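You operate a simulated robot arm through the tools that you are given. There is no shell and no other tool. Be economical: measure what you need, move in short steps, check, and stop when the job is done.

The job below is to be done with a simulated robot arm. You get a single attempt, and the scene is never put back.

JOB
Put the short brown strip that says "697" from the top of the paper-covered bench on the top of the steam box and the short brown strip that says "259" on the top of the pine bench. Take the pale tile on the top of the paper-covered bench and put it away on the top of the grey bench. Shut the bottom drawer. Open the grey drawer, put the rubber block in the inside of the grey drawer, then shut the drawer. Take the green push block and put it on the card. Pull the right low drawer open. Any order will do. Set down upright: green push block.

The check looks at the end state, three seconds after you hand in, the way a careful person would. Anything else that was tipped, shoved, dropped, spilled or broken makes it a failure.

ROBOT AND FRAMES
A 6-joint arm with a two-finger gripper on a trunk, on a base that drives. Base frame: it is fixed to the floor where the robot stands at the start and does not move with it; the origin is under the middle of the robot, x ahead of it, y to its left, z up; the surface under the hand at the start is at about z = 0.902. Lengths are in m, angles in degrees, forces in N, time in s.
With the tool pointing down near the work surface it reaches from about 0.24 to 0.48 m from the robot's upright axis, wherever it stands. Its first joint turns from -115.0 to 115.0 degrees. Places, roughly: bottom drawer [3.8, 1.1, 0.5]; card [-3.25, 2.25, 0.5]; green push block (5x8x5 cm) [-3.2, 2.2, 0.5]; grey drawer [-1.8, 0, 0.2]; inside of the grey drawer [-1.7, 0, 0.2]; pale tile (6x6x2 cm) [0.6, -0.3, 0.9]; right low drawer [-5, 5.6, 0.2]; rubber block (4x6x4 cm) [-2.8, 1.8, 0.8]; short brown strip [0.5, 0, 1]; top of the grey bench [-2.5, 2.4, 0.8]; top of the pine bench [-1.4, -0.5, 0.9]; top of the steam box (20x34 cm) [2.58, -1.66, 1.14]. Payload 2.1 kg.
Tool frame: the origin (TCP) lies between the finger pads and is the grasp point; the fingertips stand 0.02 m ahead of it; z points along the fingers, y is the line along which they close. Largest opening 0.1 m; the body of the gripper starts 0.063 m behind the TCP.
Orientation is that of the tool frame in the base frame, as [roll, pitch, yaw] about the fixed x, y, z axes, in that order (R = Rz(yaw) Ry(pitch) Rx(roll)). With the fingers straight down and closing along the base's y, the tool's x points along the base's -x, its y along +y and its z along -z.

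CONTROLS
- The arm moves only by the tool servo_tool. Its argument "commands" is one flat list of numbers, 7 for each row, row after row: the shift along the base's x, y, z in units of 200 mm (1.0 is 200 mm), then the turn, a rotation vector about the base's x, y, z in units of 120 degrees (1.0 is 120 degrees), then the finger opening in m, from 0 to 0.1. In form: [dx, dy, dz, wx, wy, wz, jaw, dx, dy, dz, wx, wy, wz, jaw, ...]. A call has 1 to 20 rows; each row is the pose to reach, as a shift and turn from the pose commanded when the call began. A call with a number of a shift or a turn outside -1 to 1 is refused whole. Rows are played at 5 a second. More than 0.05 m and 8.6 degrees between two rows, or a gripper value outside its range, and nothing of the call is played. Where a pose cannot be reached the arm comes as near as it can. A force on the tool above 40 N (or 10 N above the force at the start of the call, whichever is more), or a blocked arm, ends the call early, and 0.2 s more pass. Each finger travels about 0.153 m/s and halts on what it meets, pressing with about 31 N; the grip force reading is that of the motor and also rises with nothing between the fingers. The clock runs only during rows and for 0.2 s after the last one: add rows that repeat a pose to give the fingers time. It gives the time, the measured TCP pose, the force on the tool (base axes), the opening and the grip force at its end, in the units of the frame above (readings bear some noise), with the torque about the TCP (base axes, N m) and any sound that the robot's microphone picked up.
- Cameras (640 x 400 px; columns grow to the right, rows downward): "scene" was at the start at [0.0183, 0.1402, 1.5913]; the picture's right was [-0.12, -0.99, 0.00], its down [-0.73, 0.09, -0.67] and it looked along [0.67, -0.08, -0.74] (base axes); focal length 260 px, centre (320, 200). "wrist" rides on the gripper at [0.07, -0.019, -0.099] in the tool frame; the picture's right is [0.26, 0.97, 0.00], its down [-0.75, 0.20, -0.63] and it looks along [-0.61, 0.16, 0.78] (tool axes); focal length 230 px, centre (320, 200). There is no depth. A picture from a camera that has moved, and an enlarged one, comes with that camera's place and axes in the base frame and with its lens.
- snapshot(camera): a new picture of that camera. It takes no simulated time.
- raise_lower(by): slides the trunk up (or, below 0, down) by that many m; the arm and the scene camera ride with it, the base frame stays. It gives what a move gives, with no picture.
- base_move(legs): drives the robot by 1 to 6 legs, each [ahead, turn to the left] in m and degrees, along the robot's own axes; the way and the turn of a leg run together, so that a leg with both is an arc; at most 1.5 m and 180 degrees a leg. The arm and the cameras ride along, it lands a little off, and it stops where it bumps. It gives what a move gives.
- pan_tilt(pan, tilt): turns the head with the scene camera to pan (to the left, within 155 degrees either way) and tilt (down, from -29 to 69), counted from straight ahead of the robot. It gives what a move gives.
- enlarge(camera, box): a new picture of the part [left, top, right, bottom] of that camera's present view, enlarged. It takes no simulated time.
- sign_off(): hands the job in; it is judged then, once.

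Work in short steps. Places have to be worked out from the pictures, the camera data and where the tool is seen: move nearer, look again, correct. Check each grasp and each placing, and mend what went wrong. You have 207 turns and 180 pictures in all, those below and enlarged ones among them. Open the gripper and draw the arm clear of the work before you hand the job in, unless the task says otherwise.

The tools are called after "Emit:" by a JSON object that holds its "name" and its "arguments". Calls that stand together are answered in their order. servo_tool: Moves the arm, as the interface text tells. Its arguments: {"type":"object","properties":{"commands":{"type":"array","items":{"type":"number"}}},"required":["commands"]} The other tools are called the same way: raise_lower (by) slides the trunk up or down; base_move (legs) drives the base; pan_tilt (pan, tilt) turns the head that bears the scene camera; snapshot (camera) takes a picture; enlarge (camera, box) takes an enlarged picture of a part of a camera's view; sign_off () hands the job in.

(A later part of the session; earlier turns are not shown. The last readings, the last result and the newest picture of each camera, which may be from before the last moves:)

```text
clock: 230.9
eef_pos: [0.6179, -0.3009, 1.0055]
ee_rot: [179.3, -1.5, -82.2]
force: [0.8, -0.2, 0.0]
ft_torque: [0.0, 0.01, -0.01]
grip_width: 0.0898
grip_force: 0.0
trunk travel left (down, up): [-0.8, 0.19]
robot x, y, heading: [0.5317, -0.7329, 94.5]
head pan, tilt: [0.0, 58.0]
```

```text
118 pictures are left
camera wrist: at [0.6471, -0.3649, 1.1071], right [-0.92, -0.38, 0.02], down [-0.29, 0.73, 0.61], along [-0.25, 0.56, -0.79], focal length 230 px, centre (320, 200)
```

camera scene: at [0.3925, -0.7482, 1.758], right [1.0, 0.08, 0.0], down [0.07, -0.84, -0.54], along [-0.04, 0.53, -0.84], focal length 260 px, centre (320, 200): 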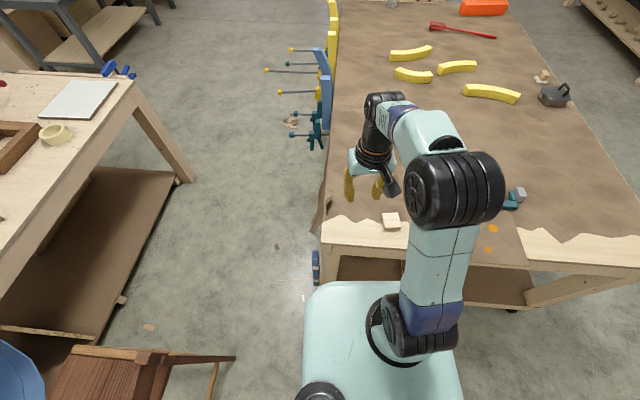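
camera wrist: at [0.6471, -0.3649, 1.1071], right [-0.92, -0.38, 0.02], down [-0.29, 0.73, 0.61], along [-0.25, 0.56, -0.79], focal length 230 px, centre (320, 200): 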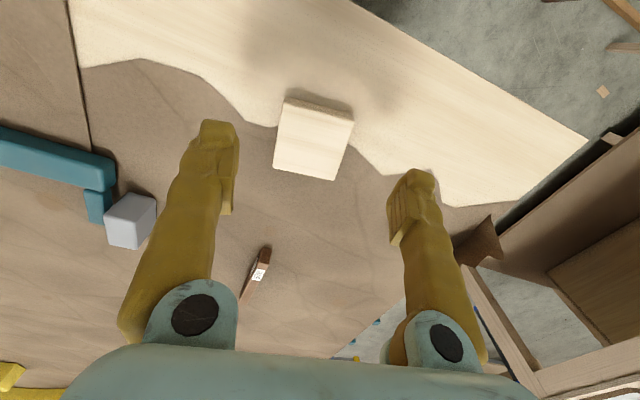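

The tile is centred between the fingers; I descend and close.

Emit:
{"name": "servo_tool", "arguments": {"commands": [0, 0.045, -0.15, 0, 0, 0, 0.09, 0, 0.045, -0.3, 0, 0, 0, 0.09, 0, 0.045, -0.4, 0, 0, 0, 0.09, 0, 0.045, -0.4, 0, 0, 0, 0.09, 0, 0.045, -0.4, 0, 0, 0, 0.06, 0, 0.045, -0.4, 0, 0, 0, 0.04, 0, 0.045, -0.4, 0, 0, 0, 0.0, 0, 0.045, -0.4, 0, 0, 0, 0.0, 0, 0.045, -0.3, 0, 0, 0, 0.0, 0, 0.045, -0.2, 0, 0, 0, 0.0, 0, 0.045, -0.2, 0, 0, 0, 0.0]}}

Emit:
{"name": "snapshot", "arguments": {"camera": "wrist"}}

```text
clock: 233.3
eef_pos: [0.6174, -0.2897, 0.9635]
ee_rot: [179.3, -1.5, -82.3]
force: [0.1, -0.4, -0.5]
ft_torque: [-0.02, 0.01, 0.02]
grip_width: 0.0587
grip_force: 30.8
trunk travel left (down, up): [-0.8, 0.19]
robot x, y, heading: [0.5344, -0.7329, 94.6]
head pan, tilt: [0.0, 58.0]
```

```text
117 pictures are left
camera wrist: at [0.6454, -0.3542, 1.0649], right [-0.92, -0.38, 0.02], down [-0.29, 0.73, 0.61], along [-0.25, 0.56, -0.79], focal length 230 px, centre (320, 200)
```

wrist: 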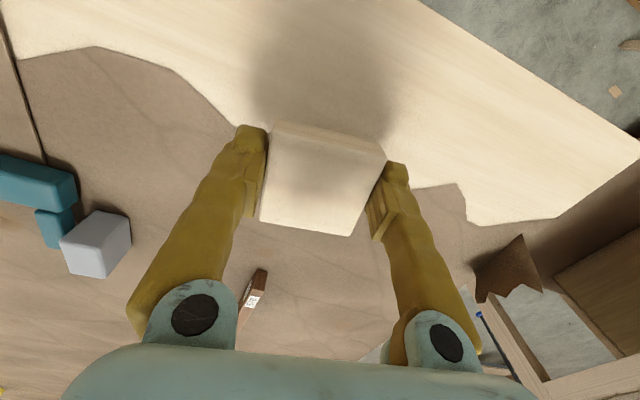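

The tile is held (59 mm). I lift, draw in and drive back through the gap.

Emit:
{"name": "servo_tool", "arguments": {"commands": [0, 0, 0.2, 0, 0, 0, 0.0, 0, 0, 0.4, 0, 0, 0, 0.0, -0.1, -0.12, 0.5, 0, 0, 0, 0.0, -0.25, -0.25, 0.6, 0, 0, 0, 0.0, -0.4, -0.4, 0.6, 0, 0, 0, 0.0, -0.4, -0.4, 0.6, 0, 0, 0, 0.0]}}

Emit:
{"name": "raise_lower", "arguments": {"by": 0.18}}

Emit:
{"name": "base_move", "arguments": {"legs": [[-0.13, 0], [0, 43], [1.1, 0]]}}

Emit:
{"name": "pan_tilt", "arguments": {"pan": -30, "tilt": 40}}

Emit:
{"name": "snapshot", "arguments": {"camera": "scene"}}

```text
clock: 234.7
eef_pos: [0.5381, -0.3688, 1.0874]
ee_rot: [179.4, -1.5, -82.3]
force: [0.5, 0.5, -0.8]
ft_torque: [0.01, 0.0, -0.01]
grip_width: 0.0584
grip_force: 31.5
trunk travel left (down, up): [-0.8, 0.19]
robot x, y, heading: [0.5334, -0.7335, 94.6]
head pan, tilt: [0.0, 58.0]
```

```text
clock: 236.7
eef_pos: [0.5383, -0.3673, 1.2676]
ee_rot: [179.3, -1.5, -82.3]
force: [0.0, -0.3, -0.4]
ft_torque: [0.0, 0.02, 0.0]
grip_width: 0.0585
grip_force: 31.4
trunk travel left (down, up): [-0.98, 0.01]
robot x, y, heading: [0.5338, -0.7325, 94.6]
head pan, tilt: [0.0, 58.0]
```

```text
clock: 242.8
eef_pos: [0.0262, -0.21, 1.2665]
ee_rot: [176.0, 0.0, -44.9]
force: [0.7, -0.8, -0.5]
ft_torque: [0.04, 0.05, 0.01]
grip_width: 0.0587
grip_force: 30.9
trunk travel left (down, up): [-0.98, 0.01]
robot x, y, heading: [0.1842, -0.5332, 121.4]
head pan, tilt: [0.0, 58.0]
stopped in leg 3: the robot was blocked; the commanded pose is now the measured one
```

```text
clock: 243.7
eef_pos: [0.0143, -0.2092, 1.2661]
ee_rot: [176.4, -0.5, -44.4]
force: [0.1, 1.0, -0.3]
ft_torque: [-0.02, -0.03, 0.01]
grip_width: 0.0585
grip_force: 31.1
trunk travel left (down, up): [-0.98, 0.01]
robot x, y, heading: [0.1798, -0.5338, 121.4]
head pan, tilt: [-30.0, 40.0]
```

```text
116 pictures are left
camera scene: at [0.088, -0.5725, 1.7822], right [1.0, 0.03, 0.0], down [0.02, -0.64, -0.77], along [-0.02, 0.77, -0.64], focal length 260 px, centre (320, 200)
```

scene: 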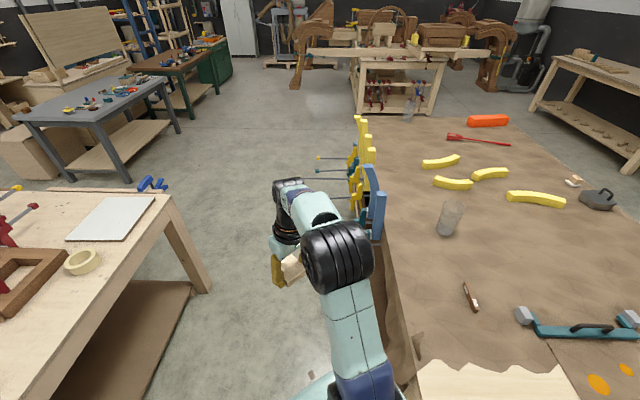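

The base grazed the paper-bench corner and stopped. I check the chair and the corner before backing away.

Emit:
{"name": "pan_tilt", "arguments": {"pan": 70, "tilt": 55}}

Emit:
{"name": "snapshot", "arguments": {"camera": "scene"}}

Emit:
{"name": "pan_tilt", "arguments": {"pan": -90, "tilt": 65}}

Emit:
{"name": "snapshot", "arguments": {"camera": "scene"}}

```text
clock: 245.5
eef_pos: [0.0112, -0.2114, 1.2676]
ee_rot: [176.5, -0.5, -44.4]
force: [-1.1, -0.3, -0.7]
ft_torque: [0.02, 0.0, -0.02]
grip_width: 0.0586
grip_force: 31.4
trunk travel left (down, up): [-0.98, 0.01]
robot x, y, heading: [0.1808, -0.5334, 121.6]
head pan, tilt: [70.0, 55.0]
```

```text
115 pictures are left
camera scene: at [0.0215, -0.6706, 1.7616], right [-0.2, 0.98, 0.0], down [0.8, 0.16, -0.57], along [-0.56, -0.11, -0.82], focal length 260 px, centre (320, 200)
```

scene: 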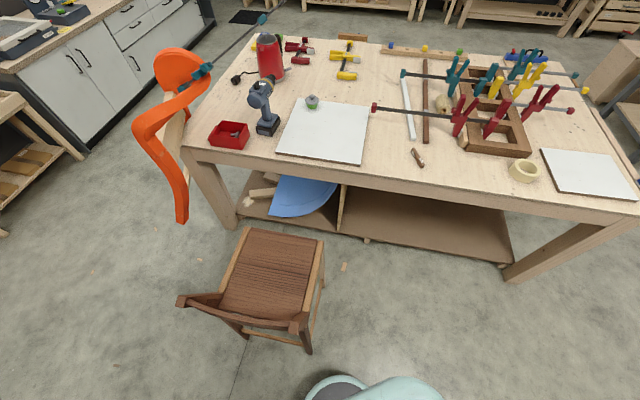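

```text
clock: 248.0
eef_pos: [0.0117, -0.2108, 1.2651]
ee_rot: [176.5, -0.6, -44.4]
force: [1.1, -1.2, 0.5]
ft_torque: [-0.02, 0.03, 0.0]
grip_width: 0.0587
grip_force: 31.0
trunk travel left (down, up): [-0.98, 0.01]
robot x, y, heading: [0.1824, -0.5327, 121.1]
head pan, tilt: [-90.0, 65.0]
```

```text
114 pictures are left
camera scene: at [0.1443, -0.6246, 1.7501], right [0.52, -0.85, 0.0], down [-0.77, -0.47, -0.42], along [0.36, 0.22, -0.91], focal length 260 px, centre (320, 200)
```

scene: 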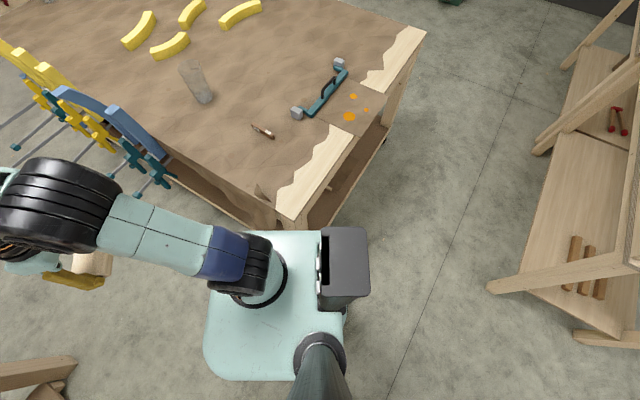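

The chair is untouched; only the plate touched the bench corner. I back off 0.2 m and retake the gap at a better angle.

Emit:
{"name": "base_move", "arguments": {"legs": [[-0.2, 0], [0, 24], [0.75, 0], [0, -47]]}}

Emit:
{"name": "pan_tilt", "arguments": {"pan": 0, "tilt": 45}}

Emit:
{"name": "snapshot", "arguments": {"camera": "scene"}}

```text
clock: 256.6
eef_pos: [-0.3721, 0.0792, 1.2656]
ee_rot: [176.5, -0.6, -67.1]
force: [0.4, -0.5, -1.1]
ft_torque: [-0.03, 0.01, 0.01]
grip_width: 0.0584
grip_force: 31.0
trunk travel left (down, up): [-0.98, 0.01]
robot x, y, heading: [-0.3386, -0.283, 98.8]
head pan, tilt: [-90.0, 65.0]
```

```text
clock: 258.3
eef_pos: [-0.3714, 0.0792, 1.2666]
ee_rot: [176.5, -0.5, -67.0]
force: [0.3, -0.7, 0.8]
ft_torque: [-0.03, 0.02, -0.01]
grip_width: 0.0586
grip_force: 30.4
trunk travel left (down, up): [-0.98, 0.01]
robot x, y, heading: [-0.3342, -0.2839, 99.0]
head pan, tilt: [0.0, 45.0]
```

```text
113 pictures are left
camera scene: at [-0.4794, -0.2831, 1.7751], right [0.99, 0.15, 0.0], down [0.11, -0.7, -0.71], along [-0.11, 0.7, -0.71], focal length 260 px, centre (320, 200)
```

scene: 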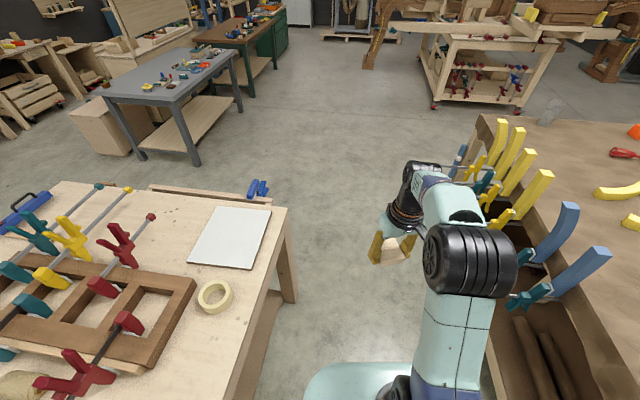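

Clear way north. I drive on and then turn towards the grey bench.

Emit:
{"name": "base_move", "arguments": {"legs": [[1.2, 0], [0, 73], [0.9, 0]]}}

Emit:
{"name": "pan_tilt", "arguments": {"pan": -30, "tilt": 35}}

Emit:
{"name": "snapshot", "arguments": {"camera": "scene"}}

Emit:
{"name": "pan_tilt", "arguments": {"pan": 40, "tilt": 35}}

Emit:
{"name": "snapshot", "arguments": {"camera": "scene"}}

```text
clock: 271.8
eef_pos: [-1.7693, 1.0563, 1.2664]
ee_rot: [176.5, -0.4, 5.8]
force: [-0.6, 0.6, -0.4]
ft_torque: [-0.02, -0.01, -0.03]
grip_width: 0.0587
grip_force: 31.2
trunk travel left (down, up): [-0.98, 0.01]
robot x, y, heading: [-1.4154, 0.9823, 172.0]
head pan, tilt: [0.0, 45.0]
```

```text
clock: 272.7
eef_pos: [-1.7711, 1.0564, 1.266]
ee_rot: [176.4, -0.5, 6.0]
force: [1.0, 0.1, -1.6]
ft_torque: [-0.01, -0.02, 0.03]
grip_width: 0.0585
grip_force: 30.7
trunk travel left (down, up): [-0.98, 0.01]
robot x, y, heading: [-1.4154, 0.9839, 171.9]
head pan, tilt: [-30.0, 35.0]
```

```text
112 pictures are left
camera scene: at [-1.445, 0.8898, 1.7899], right [0.62, 0.79, 0.0], down [0.45, -0.35, -0.82], along [-0.64, 0.51, -0.57], focal length 260 px, centre (320, 200)
```

scene: 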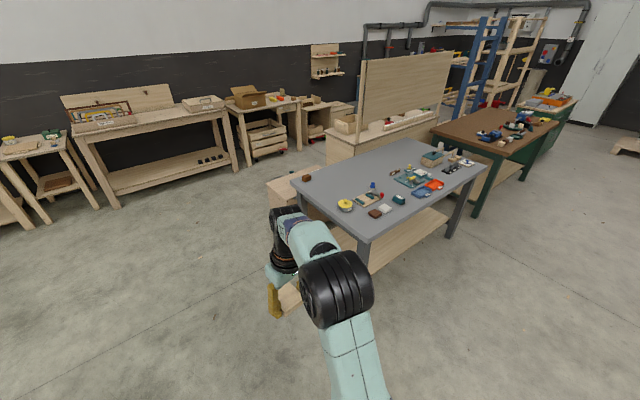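

```text
clock: 274.1
eef_pos: [-1.7704, 1.0565, 1.2653]
ee_rot: [176.5, -0.5, 5.9]
force: [-1.1, -0.5, 0.2]
ft_torque: [0.0, 0.0, -0.01]
grip_width: 0.0586
grip_force: 31.0
trunk travel left (down, up): [-0.98, 0.01]
robot x, y, heading: [-1.4134, 0.9859, 171.7]
head pan, tilt: [40.0, 35.0]
```

```text
111 pictures are left
camera scene: at [-1.4503, 0.7893, 1.7899], right [-0.53, 0.85, 0.0], down [0.49, 0.3, -0.82], along [-0.7, -0.43, -0.57], focal length 260 px, centre (320, 200)
```

scene: 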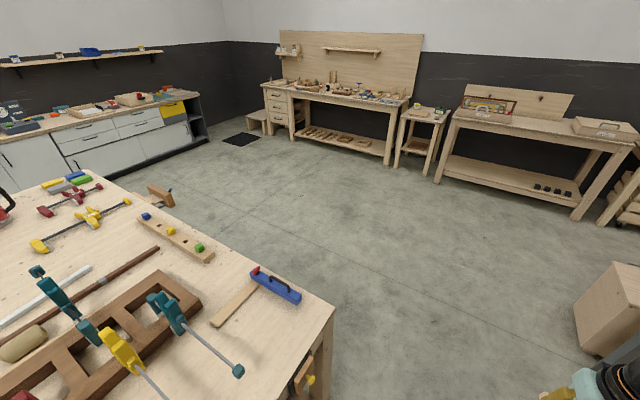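

The grey bench's front edge is at y≈1.75; the rubber block is the brown one near (-2.83, 1.86), and around (-2.6, 1.9) the top is free. I drive to (-2.6, 1.15) and face the bench.

Emit:
{"name": "base_move", "arguments": {"legs": [[1.2, 0], [0, -82], [0.2, 0]]}}

Emit:
{"name": "pan_tilt", "arguments": {"pan": 0, "tilt": 50}}

Emit:
{"name": "snapshot", "arguments": {"camera": "scene"}}

```text
clock: 284.7
eef_pos: [-2.5766, 1.702, 1.2678]
ee_rot: [176.6, -0.3, -74.8]
force: [0.3, -0.4, -0.8]
ft_torque: [0.02, -0.02, 0.01]
grip_width: 0.0585
grip_force: 31.3
trunk travel left (down, up): [-0.98, 0.01]
robot x, y, heading: [-2.5913, 1.3422, 91.5]
head pan, tilt: [40.0, 35.0]
```

```text
clock: 285.8
eef_pos: [-2.5779, 1.7056, 1.2652]
ee_rot: [176.5, -0.5, -74.7]
force: [-0.4, 0.6, -0.7]
ft_torque: [-0.01, 0.0, 0.0]
grip_width: 0.0585
grip_force: 30.4
trunk travel left (down, up): [-0.98, 0.01]
robot x, y, heading: [-2.5923, 1.3433, 91.3]
head pan, tilt: [0.0, 50.0]
```

```text
110 pictures are left
camera scene: at [-2.7333, 1.3568, 1.7682], right [1.0, 0.02, 0.0], down [0.02, -0.77, -0.64], along [-0.01, 0.64, -0.77], focal length 260 px, centre (320, 200)
```

scene: 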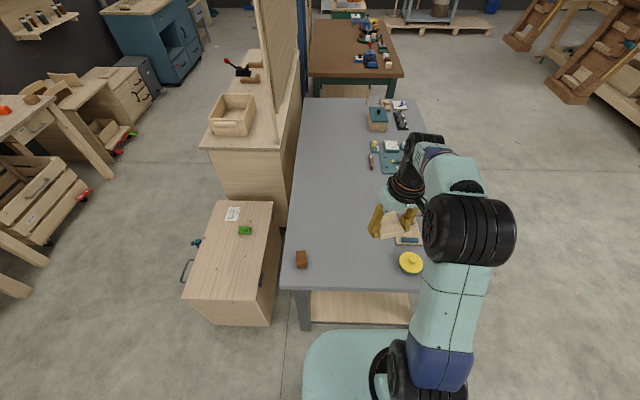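

The bench middle at (-2.6, 1.88) is free. I move 0.1 m closer and lower the trunk by 0.28.

Emit:
{"name": "base_move", "arguments": {"legs": [[0.1, 0]]}}

Emit:
{"name": "raise_lower", "arguments": {"by": -0.28}}

Emit:
{"name": "servo_tool", "arguments": {"commands": [-0.03, 0.1, 0, 0.015, 0, 0, 0.0, -0.06, 0.25, 0, 0.03, 0, 0, 0.0, -0.1, 0.4, 0, 0.03, 0, 0, 0.0, -0.1, 0.4, -0.2, 0.03, 0, 0, 0.0, -0.1, 0.4, -0.4, 0.03, 0, 0, 0.0, -0.1, 0.4, -0.6, 0.03, 0, 0, 0.0, -0.1, 0.4, -0.6, 0.03, 0, 0, 0.0]}}

Emit:
{"name": "snapshot", "arguments": {"camera": "wrist"}}

Emit:
{"name": "snapshot", "arguments": {"camera": "scene"}}

```text
clock: 287.5
eef_pos: [-2.5811, 1.801, 1.2668]
ee_rot: [176.6, -0.3, -74.6]
force: [-0.2, -0.7, -0.9]
ft_torque: [0.0, -0.02, 0.0]
grip_width: 0.0584
grip_force: 31.2
trunk travel left (down, up): [-0.98, 0.01]
robot x, y, heading: [-2.5937, 1.4452, 91.5]
head pan, tilt: [0.0, 50.0]
stopped in leg 1: the robot was blocked; the commanded pose is now the measured one
```

```text
clock: 290.3
eef_pos: [-2.5798, 1.7918, 0.9892]
ee_rot: [176.7, 0.2, -74.5]
force: [0.1, -0.2, -0.4]
ft_torque: [-0.01, 0.0, -0.01]
grip_width: 0.0584
grip_force: 31.4
trunk travel left (down, up): [-0.7, 0.29]
robot x, y, heading: [-2.595, 1.4426, 91.1]
head pan, tilt: [0.0, 50.0]
```

```text
clock: 291.9
eef_pos: [-2.5996, 1.8724, 0.867]
ee_rot: [177.7, 3.8, -74.5]
force: [0.5, 0.3, -0.3]
ft_torque: [0.04, -0.02, -0.02]
grip_width: 0.0587
grip_force: 31.4
trunk travel left (down, up): [-0.7, 0.29]
robot x, y, heading: [-2.592, 1.4461, 91.1]
head pan, tilt: [0.0, 50.0]
```

```text
109 pictures are left
camera wrist: at [-2.5565, 1.8043, 0.9614], right [-0.86, -0.51, 0.02], down [-0.36, 0.63, 0.69], along [-0.36, 0.58, -0.73], focal length 230 px, centre (320, 200)
```

wrist: 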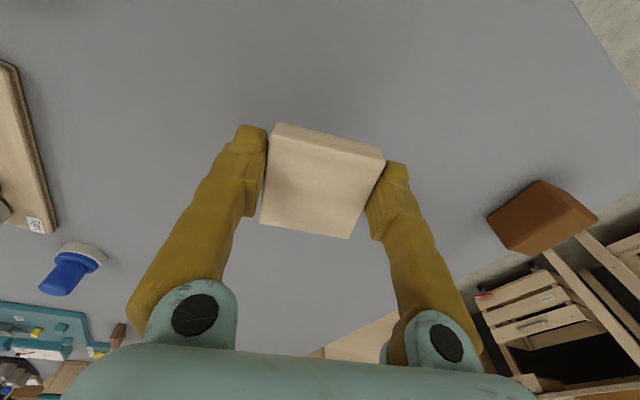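

```text
108 pictures are left
camera scene: at [-2.7355, 1.4578, 1.4882], right [1.0, 0.02, 0.0], down [0.02, -0.77, -0.64], along [-0.02, 0.64, -0.77], focal length 260 px, centre (320, 200)
```

scene: 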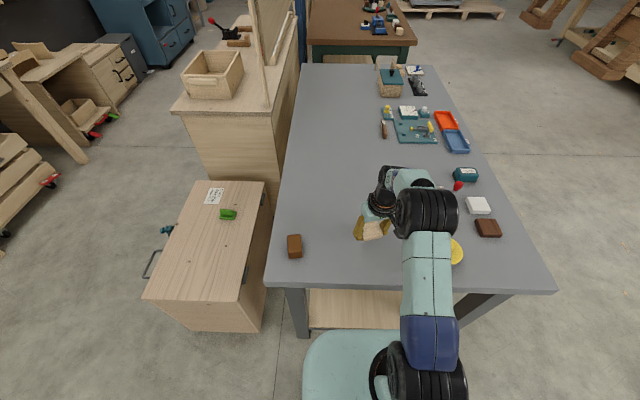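

The tile hovers level-ish over the free middle; I correct the small hand tilt and creep down to contact.

Emit:
{"name": "servo_tool", "arguments": {"commands": [0, 0, 0, -0.0225, -0.0265, 0, 0.0, 0, 0, -0.08, -0.0225, -0.0265, 0, 0.0, 0, 0, -0.13, -0.0225, -0.0265, 0, 0.0, 0, 0, -0.15, -0.0225, -0.0265, 0, 0.0, 0, 0, -0.165, -0.0225, -0.0265, 0, 0.0, 0, 0, -0.18, -0.0225, -0.0265, 0, 0.0, 0, 0, -0.19, -0.0225, -0.0265, 0, 0.0, 0, 0, -0.2, -0.0225, -0.0265, 0, 0.0, 0, 0, -0.21, -0.0225, -0.0265, 0, 0.0, 0, 0, -0.22, -0.0225, -0.0265, 0, 0.0]}}

Emit:
{"name": "snapshot", "arguments": {"camera": "wrist"}}

```text
clock: 294.1
eef_pos: [-2.6002, 1.8713, 0.827]
ee_rot: [-179.9, 0.5, -74.4]
force: [0.1, -0.3, -0.4]
ft_torque: [-0.01, -0.02, -0.01]
grip_width: 0.0586
grip_force: 31.1
trunk travel left (down, up): [-0.7, 0.29]
robot x, y, heading: [-2.5937, 1.4468, 91.3]
head pan, tilt: [0.0, 50.0]
```

```text
107 pictures are left
camera wrist: at [-2.5634, 1.808, 0.9255], right [-0.86, -0.51, 0.0], down [-0.39, 0.67, 0.63], along [-0.32, 0.55, -0.77], focal length 230 px, centre (320, 200)
```

wrist: 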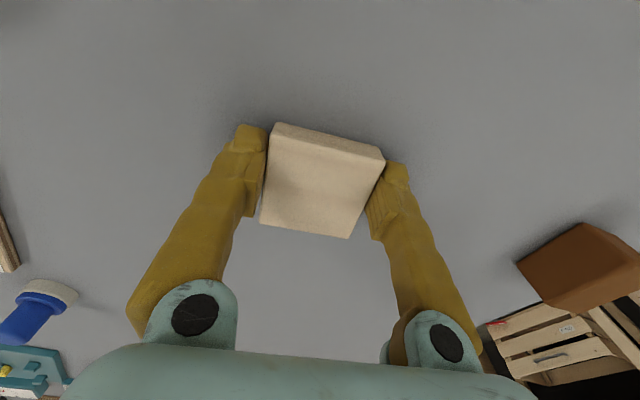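

Very near the surface; a few more 2 mm steps.

Emit:
{"name": "servo_tool", "arguments": {"commands": [0, 0, -0.01, 0, 0, 0, 0.0, 0, 0, -0.02, 0, 0, 0, 0.0, 0, 0, -0.03, 0, 0, 0, 0.0, 0, 0, -0.04, 0, 0, 0, 0.0, 0, 0, -0.05, 0, 0, 0, 0.0]}}

```text
clock: 295.5
eef_pos: [-2.6003, 1.8709, 0.8197]
ee_rot: [-179.8, 1.0, -74.4]
force: [1.6, -3.9, 20.4]
ft_torque: [-0.48, 0.22, 0.15]
grip_width: 0.0582
grip_force: 31.1
trunk travel left (down, up): [-0.7, 0.29]
robot x, y, heading: [-2.5932, 1.4462, 91.3]
head pan, tilt: [0.0, 50.0]
stopped in row 5: the force on the tool passed its limit at 42 N (the readings are from after the stop); the commanded pose is now the measured one
```

Contact is made; I open slowly and lift away.

Emit:
{"name": "servo_tool", "arguments": {"commands": [0, 0, 0.01, 0, 0, 0, 0.0, 0, 0, 0.01, 0, 0, 0, 0.07, 0, 0, 0.01, 0, 0, 0, 0.08, 0, 0, 0.01, 0, 0, 0, 0.08, 0, 0, 0.15, 0, 0, 0, 0.08, 0, 0, 0.35, 0, 0, 0, 0.08, 0, 0, 0.55, 0, 0, 0, 0.08, 0, 0, 0.75, 0, 0, 0, 0.08, 0, -0.2, 0.85, 0, 0, 0, 0.08, 0, -0.4, 0.85, 0, 0, 0, 0.08]}}

Emit:
{"name": "snapshot", "arguments": {"camera": "scene"}}

Emit:
{"name": "snapshot", "arguments": {"camera": "wrist"}}

```text
clock: 297.7
eef_pos: [-2.6013, 1.7932, 0.9905]
ee_rot: [-179.8, 0.7, -74.5]
force: [0.8, 1.0, -0.2]
ft_torque: [0.02, -0.01, 0.0]
grip_width: 0.0803
grip_force: 0.0
trunk travel left (down, up): [-0.7, 0.29]
robot x, y, heading: [-2.5969, 1.4469, 91.5]
head pan, tilt: [0.0, 50.0]
```

```text
106 pictures are left
camera scene: at [-2.7355, 1.457, 1.4882], right [1.0, 0.02, 0.0], down [0.02, -0.77, -0.64], along [-0.02, 0.64, -0.77], focal length 260 px, centre (320, 200)
```

scene: 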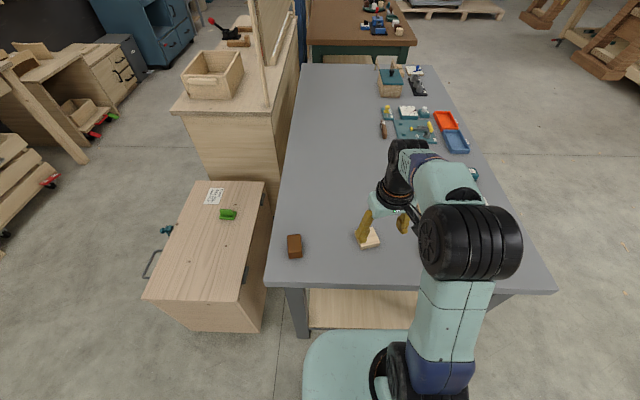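

```text
105 pictures are left
camera wrist: at [-2.5628, 1.7279, 1.0892], right [-0.86, -0.51, -0.01], down [-0.39, 0.66, 0.64], along [-0.32, 0.55, -0.77], focal length 230 px, centre (320, 200)
```

wrist: 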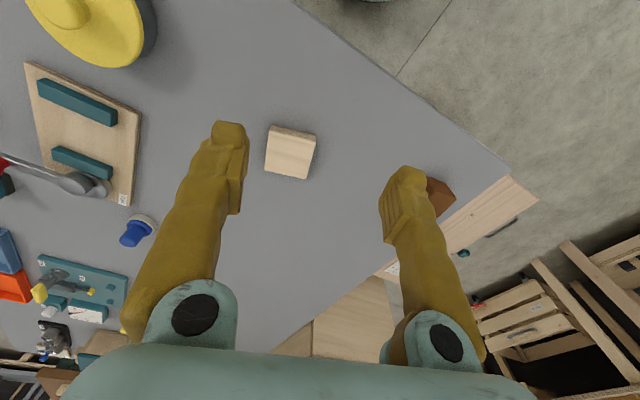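

Tile placed. I look closely at the low box with the green block and the card, and at the brown block.

Emit:
{"name": "pan_tilt", "arguments": {"pan": 25, "tilt": 45}}

Emit:
{"name": "snapshot", "arguments": {"camera": "scene"}}

Emit:
{"name": "enlarge", "arguments": {"camera": "scene", "box": [200, 120, 440, 270]}}

```text
clock: 298.6
eef_pos: [-2.5993, 1.7939, 0.9898]
ee_rot: [-179.7, 0.8, -74.5]
force: [-0.1, -1.2, 1.1]
ft_torque: [0.01, 0.01, -0.05]
grip_width: 0.0801
grip_force: 0.0
trunk travel left (down, up): [-0.7, 0.29]
robot x, y, heading: [-2.5991, 1.4427, 91.6]
head pan, tilt: [25.0, 45.0]
```

```text
104 pictures are left
camera scene: at [-2.7695, 1.4543, 1.4951], right [0.9, 0.44, 0.0], down [0.31, -0.63, -0.71], along [-0.31, 0.63, -0.71], focal length 260 px, centre (320, 200)
```

scene: 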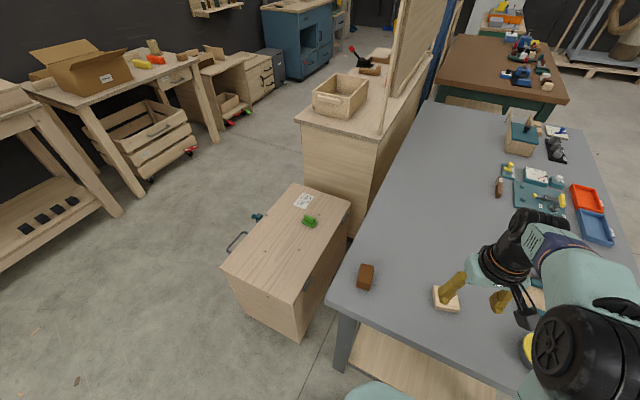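

```text
2.67 times, centred on (320, 195) of scene
camera zoom: at [-2.7695, 1.4543, 1.4951], right [0.9, 0.44, 0.0], down [0.31, -0.63, -0.71], along [-0.31, 0.63, -0.71], focal length 694 px, centre (320, 213)
```

zoom: 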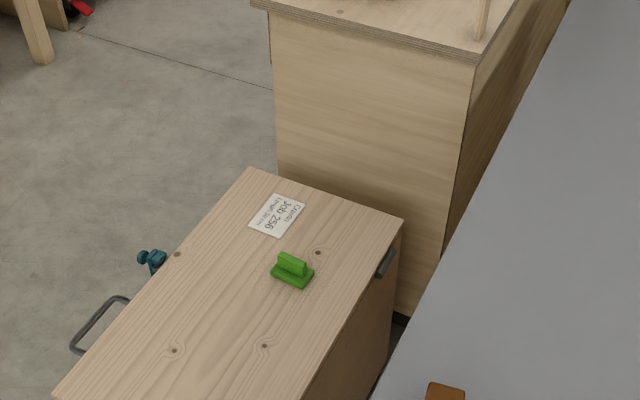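

The green push block (T-shaped, ridge along x) is near (-3.18, 2.17) and the card near (-3.28, 2.30) on the low box. I go round to the box's west side.

Emit:
{"name": "base_move", "arguments": {"legs": [[-0.25, 0], [0, 88.5], [1.25, 0], [0, -90], [1.1, 0], [0, -90]]}}

Emit:
{"name": "pan_tilt", "arguments": {"pan": -5, "tilt": 55}}

Emit:
{"name": "snapshot", "arguments": {"camera": "scene"}}

```text
clock: 322.9
eef_pos: [-3.5217, 2.2728, 0.9897]
ee_rot: [-179.7, 0.8, -165.9]
force: [0.6, 0.2, -0.6]
ft_torque: [-0.02, -0.01, 0.01]
grip_width: 0.0801
grip_force: 0.1
trunk travel left (down, up): [-0.7, 0.29]
robot x, y, heading: [-3.8721, 2.2757, 0.1]
head pan, tilt: [25.0, 45.0]
```

```text
clock: 323.8
eef_pos: [-3.5234, 2.2726, 0.9898]
ee_rot: [-179.9, 0.8, -165.8]
force: [-0.3, -0.4, 0.5]
ft_torque: [-0.04, 0.01, -0.01]
grip_width: 0.0799
grip_force: 0.0
trunk travel left (down, up): [-0.7, 0.29]
robot x, y, heading: [-3.8725, 2.2771, -0.4]
head pan, tilt: [-5.0, 55.0]
```

```text
102 pictures are left
camera scene: at [-3.8594, 2.4101, 1.4817], right [-0.09, -1.0, 0.0], down [-0.82, 0.07, -0.57], along [0.57, -0.05, -0.82], focal length 260 px, centre (320, 200)
```

scene: 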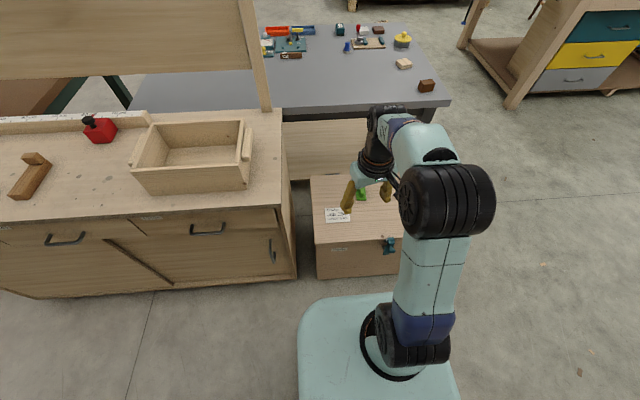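

Card at (-3.265, 2.28), block at (-3.18, 2.16). I move 0.17 m closer and lower the trunk by 0.26.

Emit:
{"name": "base_move", "arguments": {"legs": [[0.17, 0]]}}

Emit:
{"name": "raise_lower", "arguments": {"by": -0.26}}

Emit:
{"name": "snapshot", "arguments": {"camera": "scene"}}

Emit:
{"name": "snapshot", "arguments": {"camera": "wrist"}}

```text
clock: 325.3
eef_pos: [-3.3507, 2.2725, 0.9911]
ee_rot: [-179.8, 0.8, -165.9]
force: [-0.5, 0.6, -0.2]
ft_torque: [-0.02, 0.01, -0.01]
grip_width: 0.08
grip_force: 0.1
trunk travel left (down, up): [-0.7, 0.29]
robot x, y, heading: [-3.6998, 2.2763, -0.2]
head pan, tilt: [-5.0, 55.0]
```

```text
clock: 328.0
eef_pos: [-3.35, 2.2732, 0.7299]
ee_rot: [-179.8, 0.9, -165.8]
force: [-0.7, 0.1, 0.7]
ft_torque: [0.03, -0.01, -0.02]
grip_width: 0.0802
grip_force: 0.2
trunk travel left (down, up): [-0.44, 0.55]
robot x, y, heading: [-3.7, 2.2774, -0.1]
head pan, tilt: [-5.0, 55.0]
```

```text
101 pictures are left
camera scene: at [-3.6869, 2.4096, 1.2217], right [-0.09, -1.0, 0.0], down [-0.82, 0.07, -0.57], along [0.57, -0.05, -0.82], focal length 260 px, centre (320, 200)
```

scene: 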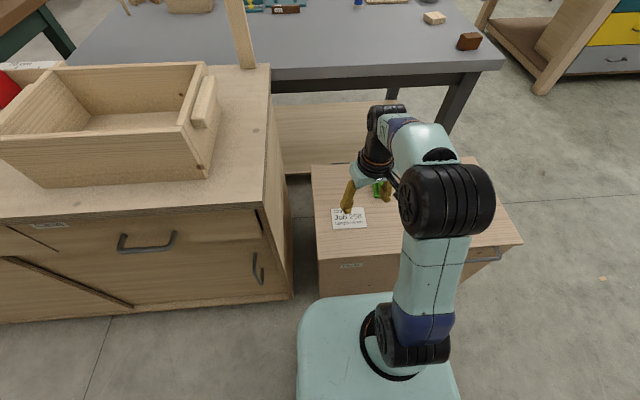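

```text
100 pictures are left
camera wrist: at [-3.4135, 2.2368, 0.8289], right [-0.49, 0.87, -0.01], down [0.67, 0.38, 0.64], along [0.56, 0.31, -0.77], focal length 230 px, centre (320, 200)
```

wrist: 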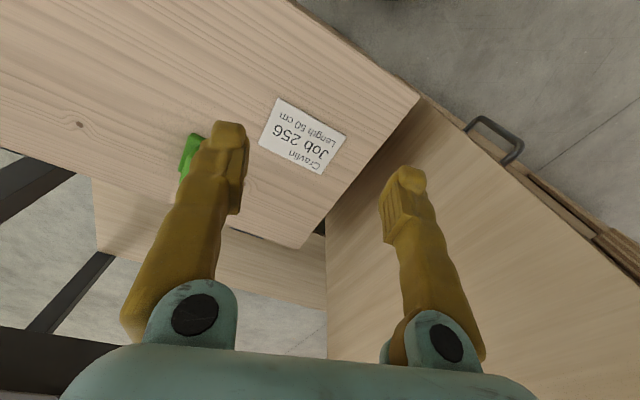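

Readings agree. I first square the hand's yaw and shift toward the block, then pitch the fingers forward for reach.

Emit:
{"name": "servo_tool", "arguments": {"commands": [0.05, -0.1, 0, 0, 0, -0.06, 0.07, 0.1, -0.25, 0, 0, 0, -0.117, 0.06, 0.15, -0.4, 0, 0, 0, -0.117, 0.06, 0.2, -0.56, -0.05, 0, 0, -0.117, 0.06, 0.2, -0.56, -0.05, 0, 0, -0.117, 0.06]}}

Emit:
{"name": "servo_tool", "arguments": {"commands": [0.1, 0, -0.05, 0, -0.06, 0, 0.06, 0.2, 0, -0.1, 0, -0.12, 0, 0.06, 0.3, 0, -0.15, 0, -0.18, 0, 0.06, 0.4, 0, -0.2, 0, -0.24, 0, 0.06, 0.5, 0, -0.25, 0, -0.26, 0, 0.06, 0.5, 0, -0.25, 0, -0.26, 0, 0.06]}}

Emit:
{"name": "snapshot", "arguments": {"camera": "wrist"}}

Emit:
{"name": "snapshot", "arguments": {"camera": "scene"}}

```text
clock: 329.2
eef_pos: [-3.3085, 2.1618, 0.7211]
ee_rot: [-179.8, 0.7, -179.8]
force: [-0.5, 0.2, 0.3]
ft_torque: [0.04, -0.02, 0.02]
grip_width: 0.0599
grip_force: 0.1
trunk travel left (down, up): [-0.44, 0.55]
robot x, y, heading: [-3.6981, 2.2759, -0.2]
head pan, tilt: [-5.0, 55.0]
```

```text
clock: 330.6
eef_pos: [-3.2102, 2.1618, 0.6681]
ee_rot: [-179.9, 32.0, -179.9]
force: [0.6, -0.1, -0.6]
ft_torque: [0.02, -0.01, -0.03]
grip_width: 0.0601
grip_force: 0.1
trunk travel left (down, up): [-0.44, 0.55]
robot x, y, heading: [-3.6959, 2.2759, -0.3]
head pan, tilt: [-5.0, 55.0]
```

```text
99 pictures are left
camera wrist: at [-3.3205, 2.1414, 0.7159], right [-0.22, 0.97, -0.14], down [0.3, 0.2, 0.93], along [0.93, 0.16, -0.34], focal length 230 px, centre (320, 200)
```

wrist: 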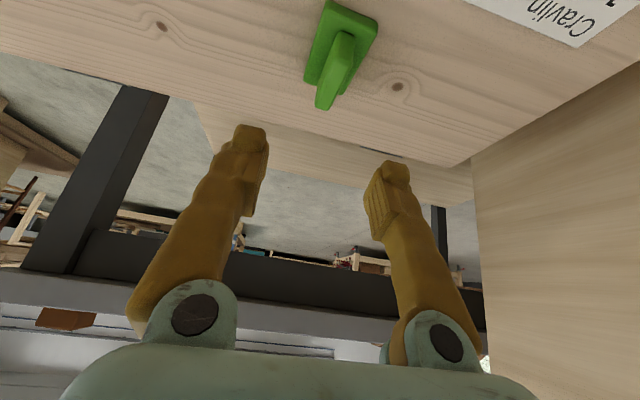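

```text
98 pictures are left
camera scene: at [-3.687, 2.4096, 1.2217], right [-0.09, -1.0, 0.0], down [-0.82, 0.07, -0.57], along [0.57, -0.05, -0.82], focal length 260 px, centre (320, 200)
```

scene: 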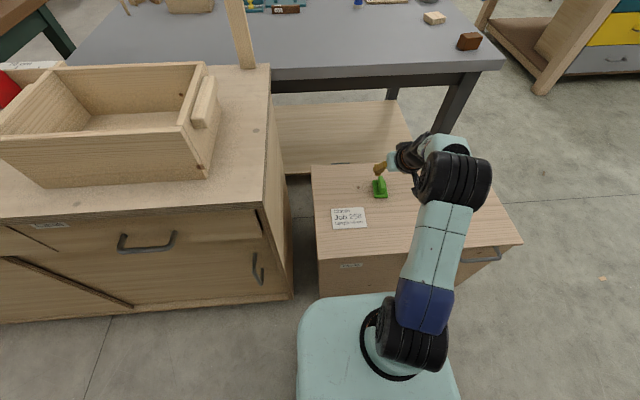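

The ridge spans x -3.206…-3.138 at y≈2.1625. I descend so the tips straddle the ridge just above its base, then close.

Emit:
{"name": "servo_tool", "arguments": {"commands": [0.09, 0, -0.1, 0, 0, 0, 0.06, 0.175, 0, -0.2, 0, 0, 0, 0.06, 0.175, 0, -0.35, 0, 0, 0, 0.06, 0.175, 0, -0.5, 0, 0, 0, 0.06, 0.175, 0, -0.6, 0, 0, 0, 0.06, 0.175, 0, -0.6, 0, 0, 0, 0.06]}}

Emit:
{"name": "snapshot", "arguments": {"camera": "wrist"}}

Emit:
{"name": "enlarge", "arguments": {"camera": "scene", "box": [320, 130, 480, 230]}}

```text
clock: 332.0
eef_pos: [-3.1744, 2.1618, 0.5467]
ee_rot: [-179.8, 32.0, -179.9]
force: [0.9, -0.8, 0.1]
ft_torque: [0.01, -0.01, 0.03]
grip_width: 0.0601
grip_force: 0.0
trunk travel left (down, up): [-0.44, 0.55]
robot x, y, heading: [-3.6996, 2.2763, -0.2]
head pan, tilt: [-5.0, 55.0]
```

```text
97 pictures are left
camera wrist: at [-3.2849, 2.1429, 0.595], right [-0.22, 0.97, -0.14], down [0.3, 0.2, 0.93], along [0.93, 0.16, -0.34], focal length 230 px, centre (320, 200)
```

wrist: 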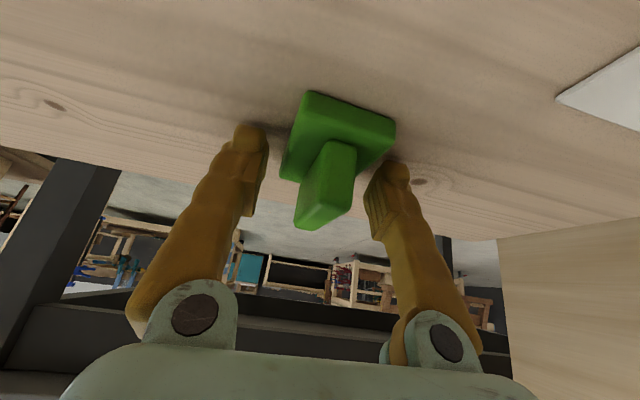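

```text
4.00 times, centred on (400, 180) of scene
camera zoom: at [-3.6869, 2.4096, 1.2217], right [-0.09, -1.0, 0.0], down [-0.82, 0.07, -0.57], along [0.57, -0.05, -0.82], focal length 1041 px, centre (0, 280)
```

zoom: 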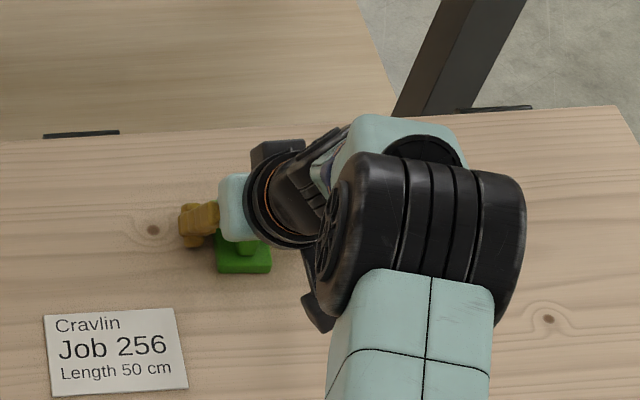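

The tips straddle the block; I close and check the width.

Emit:
{"name": "servo_tool", "arguments": {"commands": [0, 0, 0, 0, 0, 0, 0.04, 0, 0, 0, 0, 0, 0, 0.02, 0, 0, 0, 0, 0, 0, 0.0, 0, 0, 0, 0, 0, 0, 0.0, 0, 0, 0, 0, 0, 0, 0.0]}}

Emit:
{"name": "snapshot", "arguments": {"camera": "wrist"}}

```text
clock: 333.2
eef_pos: [-3.1734, 2.1621, 0.5465]
ee_rot: [-179.8, 31.9, -179.9]
force: [0.3, 1.0, -0.3]
ft_torque: [0.01, -0.01, -0.01]
grip_width: 0.0429
grip_force: 31.2
trunk travel left (down, up): [-0.44, 0.55]
robot x, y, heading: [-3.6972, 2.2734, -0.1]
head pan, tilt: [-5.0, 55.0]
```

```text
95 pictures are left
camera wrist: at [-3.2848, 2.1428, 0.5951], right [-0.22, 0.97, -0.14], down [0.3, 0.2, 0.93], along [0.93, 0.16, -0.34], focal length 230 px, centre (320, 200)
```

wrist: 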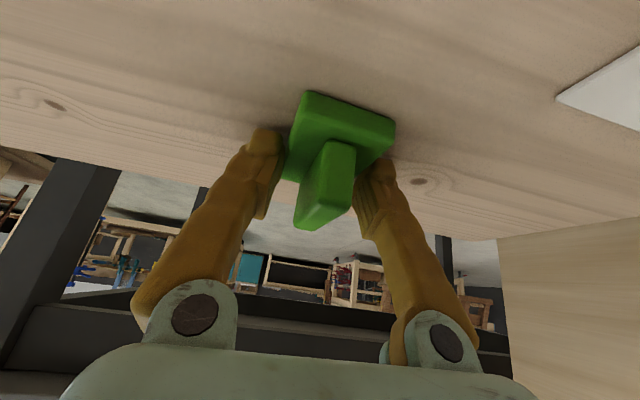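

It caught only the top of the 43 mm base. I reopen, go 18 mm lower for a deeper grip on the base, and close again.

Emit:
{"name": "servo_tool", "arguments": {"commands": [0, 0, 0, 0, 0, 0, 0.06, 0, 0, 0, 0, 0, 0, 0.06, 0, 0, -0.05, 0, 0, 0, 0.06, 0, 0, -0.09, 0, 0, 0, 0.06, 0, 0, -0.09, 0, 0, 0, 0.06, 0, 0, -0.09, 0, 0, 0, 0.03, 0, 0, -0.09, 0, 0, 0, 0.0, 0, 0, -0.09, 0, 0, 0, 0.0, 0, 0, -0.09, 0, 0, 0, 0.0]}}

Emit:
{"name": "servo_tool", "arguments": {"commands": [0, 0, 0.05, 0, 0, 0, 0.0, 0, 0, 0.1, 0, 0, 0, 0.0, 0, 0, 0.15, 0, 0, 0, 0.0, 0, 0, 0.15, 0, 0, 0, 0.0]}}

Emit:
{"name": "snapshot", "arguments": {"camera": "wrist"}}

Emit:
{"name": "snapshot", "arguments": {"camera": "scene"}}

```text
clock: 334.3
eef_pos: [-3.1733, 2.1596, 0.5418]
ee_rot: [-179.6, 33.3, 180.0]
force: [-8.3, 0.6, 28.7]
ft_torque: [1.1, 0.16, 0.38]
grip_width: 0.0625
grip_force: 1.9
trunk travel left (down, up): [-0.44, 0.55]
robot x, y, heading: [-3.6991, 2.2728, -0.0]
head pan, tilt: [-5.0, 55.0]
stopped in row 5: the force on the tool passed its limit at 45 N (the readings are from after the stop); the commanded pose is now the measured one
```

```text
clock: 335.3
eef_pos: [-3.1696, 2.1604, 0.5656]
ee_rot: [-179.7, 32.5, 179.9]
force: [0.3, -0.2, -0.1]
ft_torque: [0.02, 0.0, 0.0]
grip_width: 0.0424
grip_force: 30.8
trunk travel left (down, up): [-0.44, 0.55]
robot x, y, heading: [-3.6945, 2.2744, -0.0]
head pan, tilt: [-5.0, 55.0]
```

```text
94 pictures are left
camera wrist: at [-3.2811, 2.1414, 0.6128], right [-0.21, 0.97, -0.14], down [0.29, 0.2, 0.93], along [0.93, 0.16, -0.33], focal length 230 px, centre (320, 200)
```

wrist: 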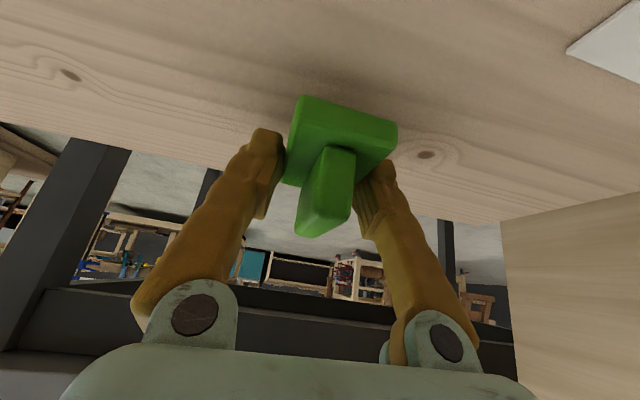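

```text
93 pictures are left
camera scene: at [-3.6868, 2.4096, 1.2216], right [-0.09, -1.0, 0.0], down [-0.82, 0.07, -0.57], along [0.57, -0.05, -0.82], focal length 260 px, centre (320, 200)
```

scene: 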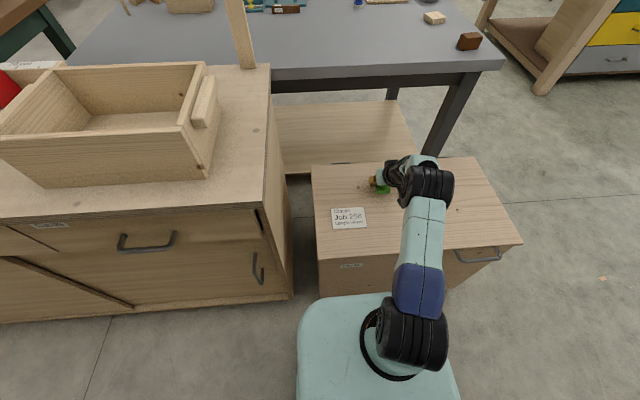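

The block is held by its base and lifted about 24 mm (the box top is at z≈0.518). The card's centre is at (-3.275, 2.281); I lift slightly, move over it and lower to just above contact.

Emit:
{"name": "servo_tool", "arguments": {"commands": [0, 0, 0.1, 0, 0, 0, 0.0, -0.1, 0.1, 0.15, 0, 0, 0, 0.0, -0.2, 0.22, 0.15, 0, 0, 0, 0.0, -0.3, 0.34, 0.15, 0, 0, 0, 0.0, -0.4, 0.46, 0.15, 0, 0, 0, 0.0, -0.525, 0.6, 0.15, 0, 0, 0, 0.0, -0.525, 0.6, 0.0, 0, 0, 0, 0.0, -0.525, 0.6, -0.05, 0, 0, 0, 0.0, -0.525, 0.6, -0.05, 0, 0, 0, 0.0]}}

Emit:
{"name": "snapshot", "arguments": {"camera": "wrist"}}

Emit:
{"name": "enlarge", "arguments": {"camera": "scene", "box": [290, 150, 450, 250]}}

```text
clock: 337.3
eef_pos: [-3.2746, 2.2388, 0.5671]
ee_rot: [179.6, 32.4, -179.9]
force: [-0.3, 1.1, -0.7]
ft_torque: [0.03, -0.02, -0.02]
grip_width: 0.0426
grip_force: 31.1
out of reach, approached as far as the arm can: row 6, 7, 8, 9
trunk travel left (down, up): [-0.44, 0.55]
robot x, y, heading: [-3.7002, 2.2758, -0.2]
head pan, tilt: [-5.0, 55.0]
```

```text
92 pictures are left
camera wrist: at [-3.3855, 2.2181, 0.6132], right [-0.22, 0.97, -0.13], down [0.29, 0.2, 0.94], along [0.93, 0.17, -0.33], focal length 230 px, centre (320, 200)
```

wrist: 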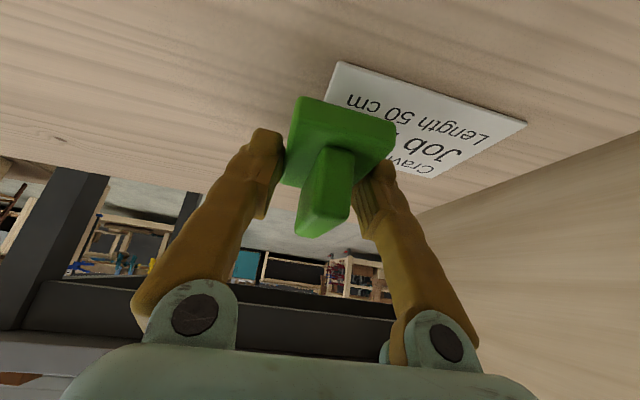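

```text
4.00 times, centred on (370, 200) of scene
camera zoom: at [-3.6869, 2.4099, 1.2216], right [-0.09, -1.0, 0.0], down [-0.82, 0.07, -0.57], along [0.57, -0.05, -0.82], focal length 1041 px, centre (120, 200)
```

zoom: 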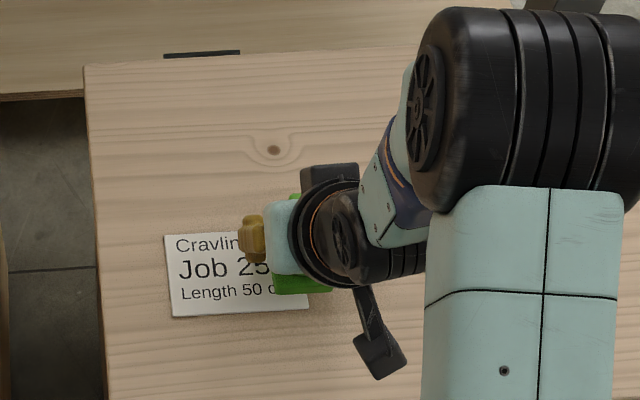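

The arm can't get there from this close; I lift a bit and back the base 8 cm to gain room.

Emit:
{"name": "servo_tool", "arguments": {"commands": [0, 0, 0.15, 0, 0, 0, 0.0, 0, 0, 0.25, 0, 0, 0, 0.0, 0, 0, 0.25, 0, 0, 0, 0.0]}}

Emit:
{"name": "base_move", "arguments": {"legs": [[-0.08, 0]]}}

Emit:
{"name": "servo_tool", "arguments": {"commands": [0.1, 0.05, 0, 0, 0, 0, 0.0, 0.2, 0.1, 0, 0, 0, 0, 0.0, 0.3, 0.15, 0, 0, 0, 0, 0.0, 0.39, 0.2, 0, 0, 0, 0, 0.0, 0.39, 0.2, 0, 0, 0, 0, 0.0]}}

Emit:
{"name": "snapshot", "arguments": {"camera": "wrist"}}

```text
clock: 338.1
eef_pos: [-3.2763, 2.2411, 0.6148]
ee_rot: [-179.6, 32.7, 179.9]
force: [-1.3, -0.3, -0.5]
ft_torque: [-0.01, -0.04, -0.01]
grip_width: 0.0426
grip_force: 30.8
trunk travel left (down, up): [-0.44, 0.55]
robot x, y, heading: [-3.6998, 2.2746, 0.0]
head pan, tilt: [-5.0, 55.0]
```

```text
clock: 339.1
eef_pos: [-3.3556, 2.2416, 0.6153]
ee_rot: [-179.5, 32.7, 179.8]
force: [-0.5, 0.0, -0.7]
ft_torque: [-0.02, 0.01, 0.01]
grip_width: 0.0425
grip_force: 30.8
trunk travel left (down, up): [-0.44, 0.55]
robot x, y, heading: [-3.7767, 2.2722, -0.2]
head pan, tilt: [-5.0, 55.0]
```

```text
clock: 340.3
eef_pos: [-3.2781, 2.2824, 0.6156]
ee_rot: [-179.3, 32.9, 180.0]
force: [-1.0, 0.5, -0.7]
ft_torque: [-0.01, -0.01, -0.02]
grip_width: 0.0427
grip_force: 31.4
out of reach, approached as far as the arm can: row 3
trunk travel left (down, up): [-0.44, 0.55]
robot x, y, heading: [-3.7771, 2.2785, -0.1]
head pan, tilt: [-5.0, 55.0]
```

```text
90 pictures are left
camera wrist: at [-3.3891, 2.2642, 0.6623], right [-0.21, 0.97, -0.15], down [0.29, 0.21, 0.93], along [0.93, 0.15, -0.33], focal length 230 px, centre (320, 200)
```

wrist: 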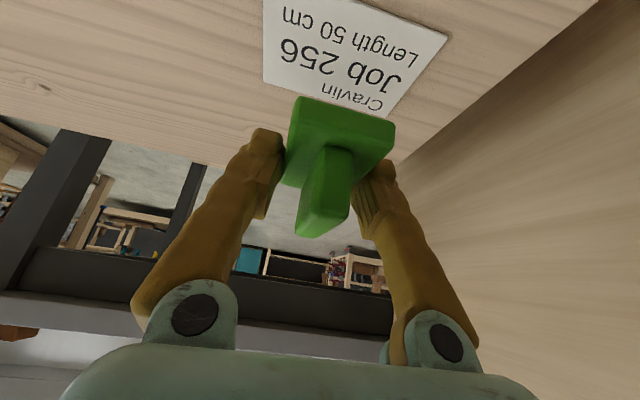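

The card spans x -3.301…-3.234, y 2.227…2.336. I nudge 1 cm in +x and lower to just above contact.

Emit:
{"name": "servo_tool", "arguments": {"commands": [0.05, -0.005, -0.1, 0, 0, 0, 0.0, 0.05, -0.005, -0.2, 0, 0, 0, 0.0, 0.05, -0.005, -0.28, 0, 0, 0, 0.0, 0.05, -0.005, -0.32, 0, 0, 0, 0.0, 0.05, -0.005, -0.335, 0, 0, 0, 0.0, 0.05, -0.005, -0.345, 0, 0, 0, 0.0, 0.05, -0.005, -0.345, 0, 0, 0, 0.0]}}

Emit:
{"name": "snapshot", "arguments": {"camera": "wrist"}}

Emit:
{"name": "enlarge", "arguments": {"camera": "scene", "box": [290, 130, 450, 230]}}

```text
clock: 341.9
eef_pos: [-3.2693, 2.2791, 0.5519]
ee_rot: [-179.2, 32.5, 179.9]
force: [-0.7, 0.7, -0.1]
ft_torque: [-0.02, -0.02, 0.0]
grip_width: 0.0424
grip_force: 30.9
out of reach, approached as far as the arm can: row 3, 4, 5, 6, 7
trunk travel left (down, up): [-0.44, 0.55]
robot x, y, heading: [-3.7784, 2.2783, -0.1]
head pan, tilt: [-5.0, 55.0]
```

```text
89 pictures are left
camera wrist: at [-3.3788, 2.2605, 0.5982], right [-0.21, 0.97, -0.15], down [0.3, 0.21, 0.93], along [0.93, 0.15, -0.33], focal length 230 px, centre (320, 200)
```

wrist: 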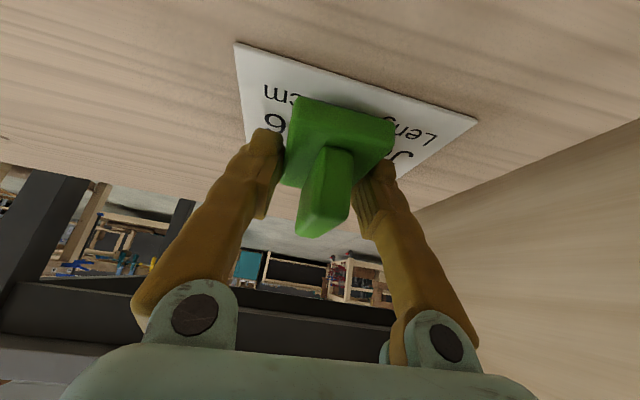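

```text
4.00 times, centred on (370, 180) of scene
camera zoom: at [-3.7662, 2.4097, 1.2217], right [-0.09, -1.0, 0.0], down [-0.82, 0.07, -0.57], along [0.57, -0.05, -0.82], focal length 1041 px, centre (120, 280)
```

zoom: 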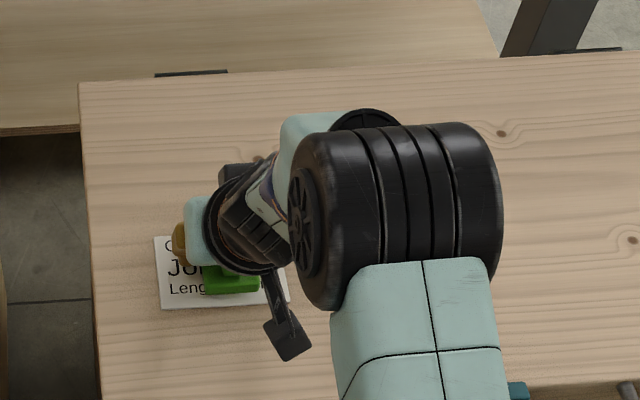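

Nearly there but the arm is at its limit for going lower; I lower the trunk by a few mm instead.

Emit:
{"name": "raise_lower", "arguments": {"by": -0.006}}

Emit:
{"name": "raise_lower", "arguments": {"by": -0.003}}

```text
clock: 342.5
eef_pos: [-3.2672, 2.2788, 0.5457]
ee_rot: [-179.2, 32.6, 179.9]
force: [0.4, 0.7, 0.7]
ft_torque: [0.01, -0.06, 0.01]
grip_width: 0.0423
grip_force: 31.4
trunk travel left (down, up): [-0.434, 0.556]
robot x, y, heading: [-3.7772, 2.2797, -0.2]
head pan, tilt: [-5.0, 55.0]
```

```text
clock: 343.0
eef_pos: [-3.2681, 2.2792, 0.545]
ee_rot: [-179.2, 32.8, 179.9]
force: [1.6, 1.6, 15.3]
ft_torque: [0.36, 0.04, -0.06]
grip_width: 0.0423
grip_force: 31.0
trunk travel left (down, up): [-0.431, 0.559]
robot x, y, heading: [-3.776, 2.2762, 0.1]
head pan, tilt: [-5.0, 55.0]
```

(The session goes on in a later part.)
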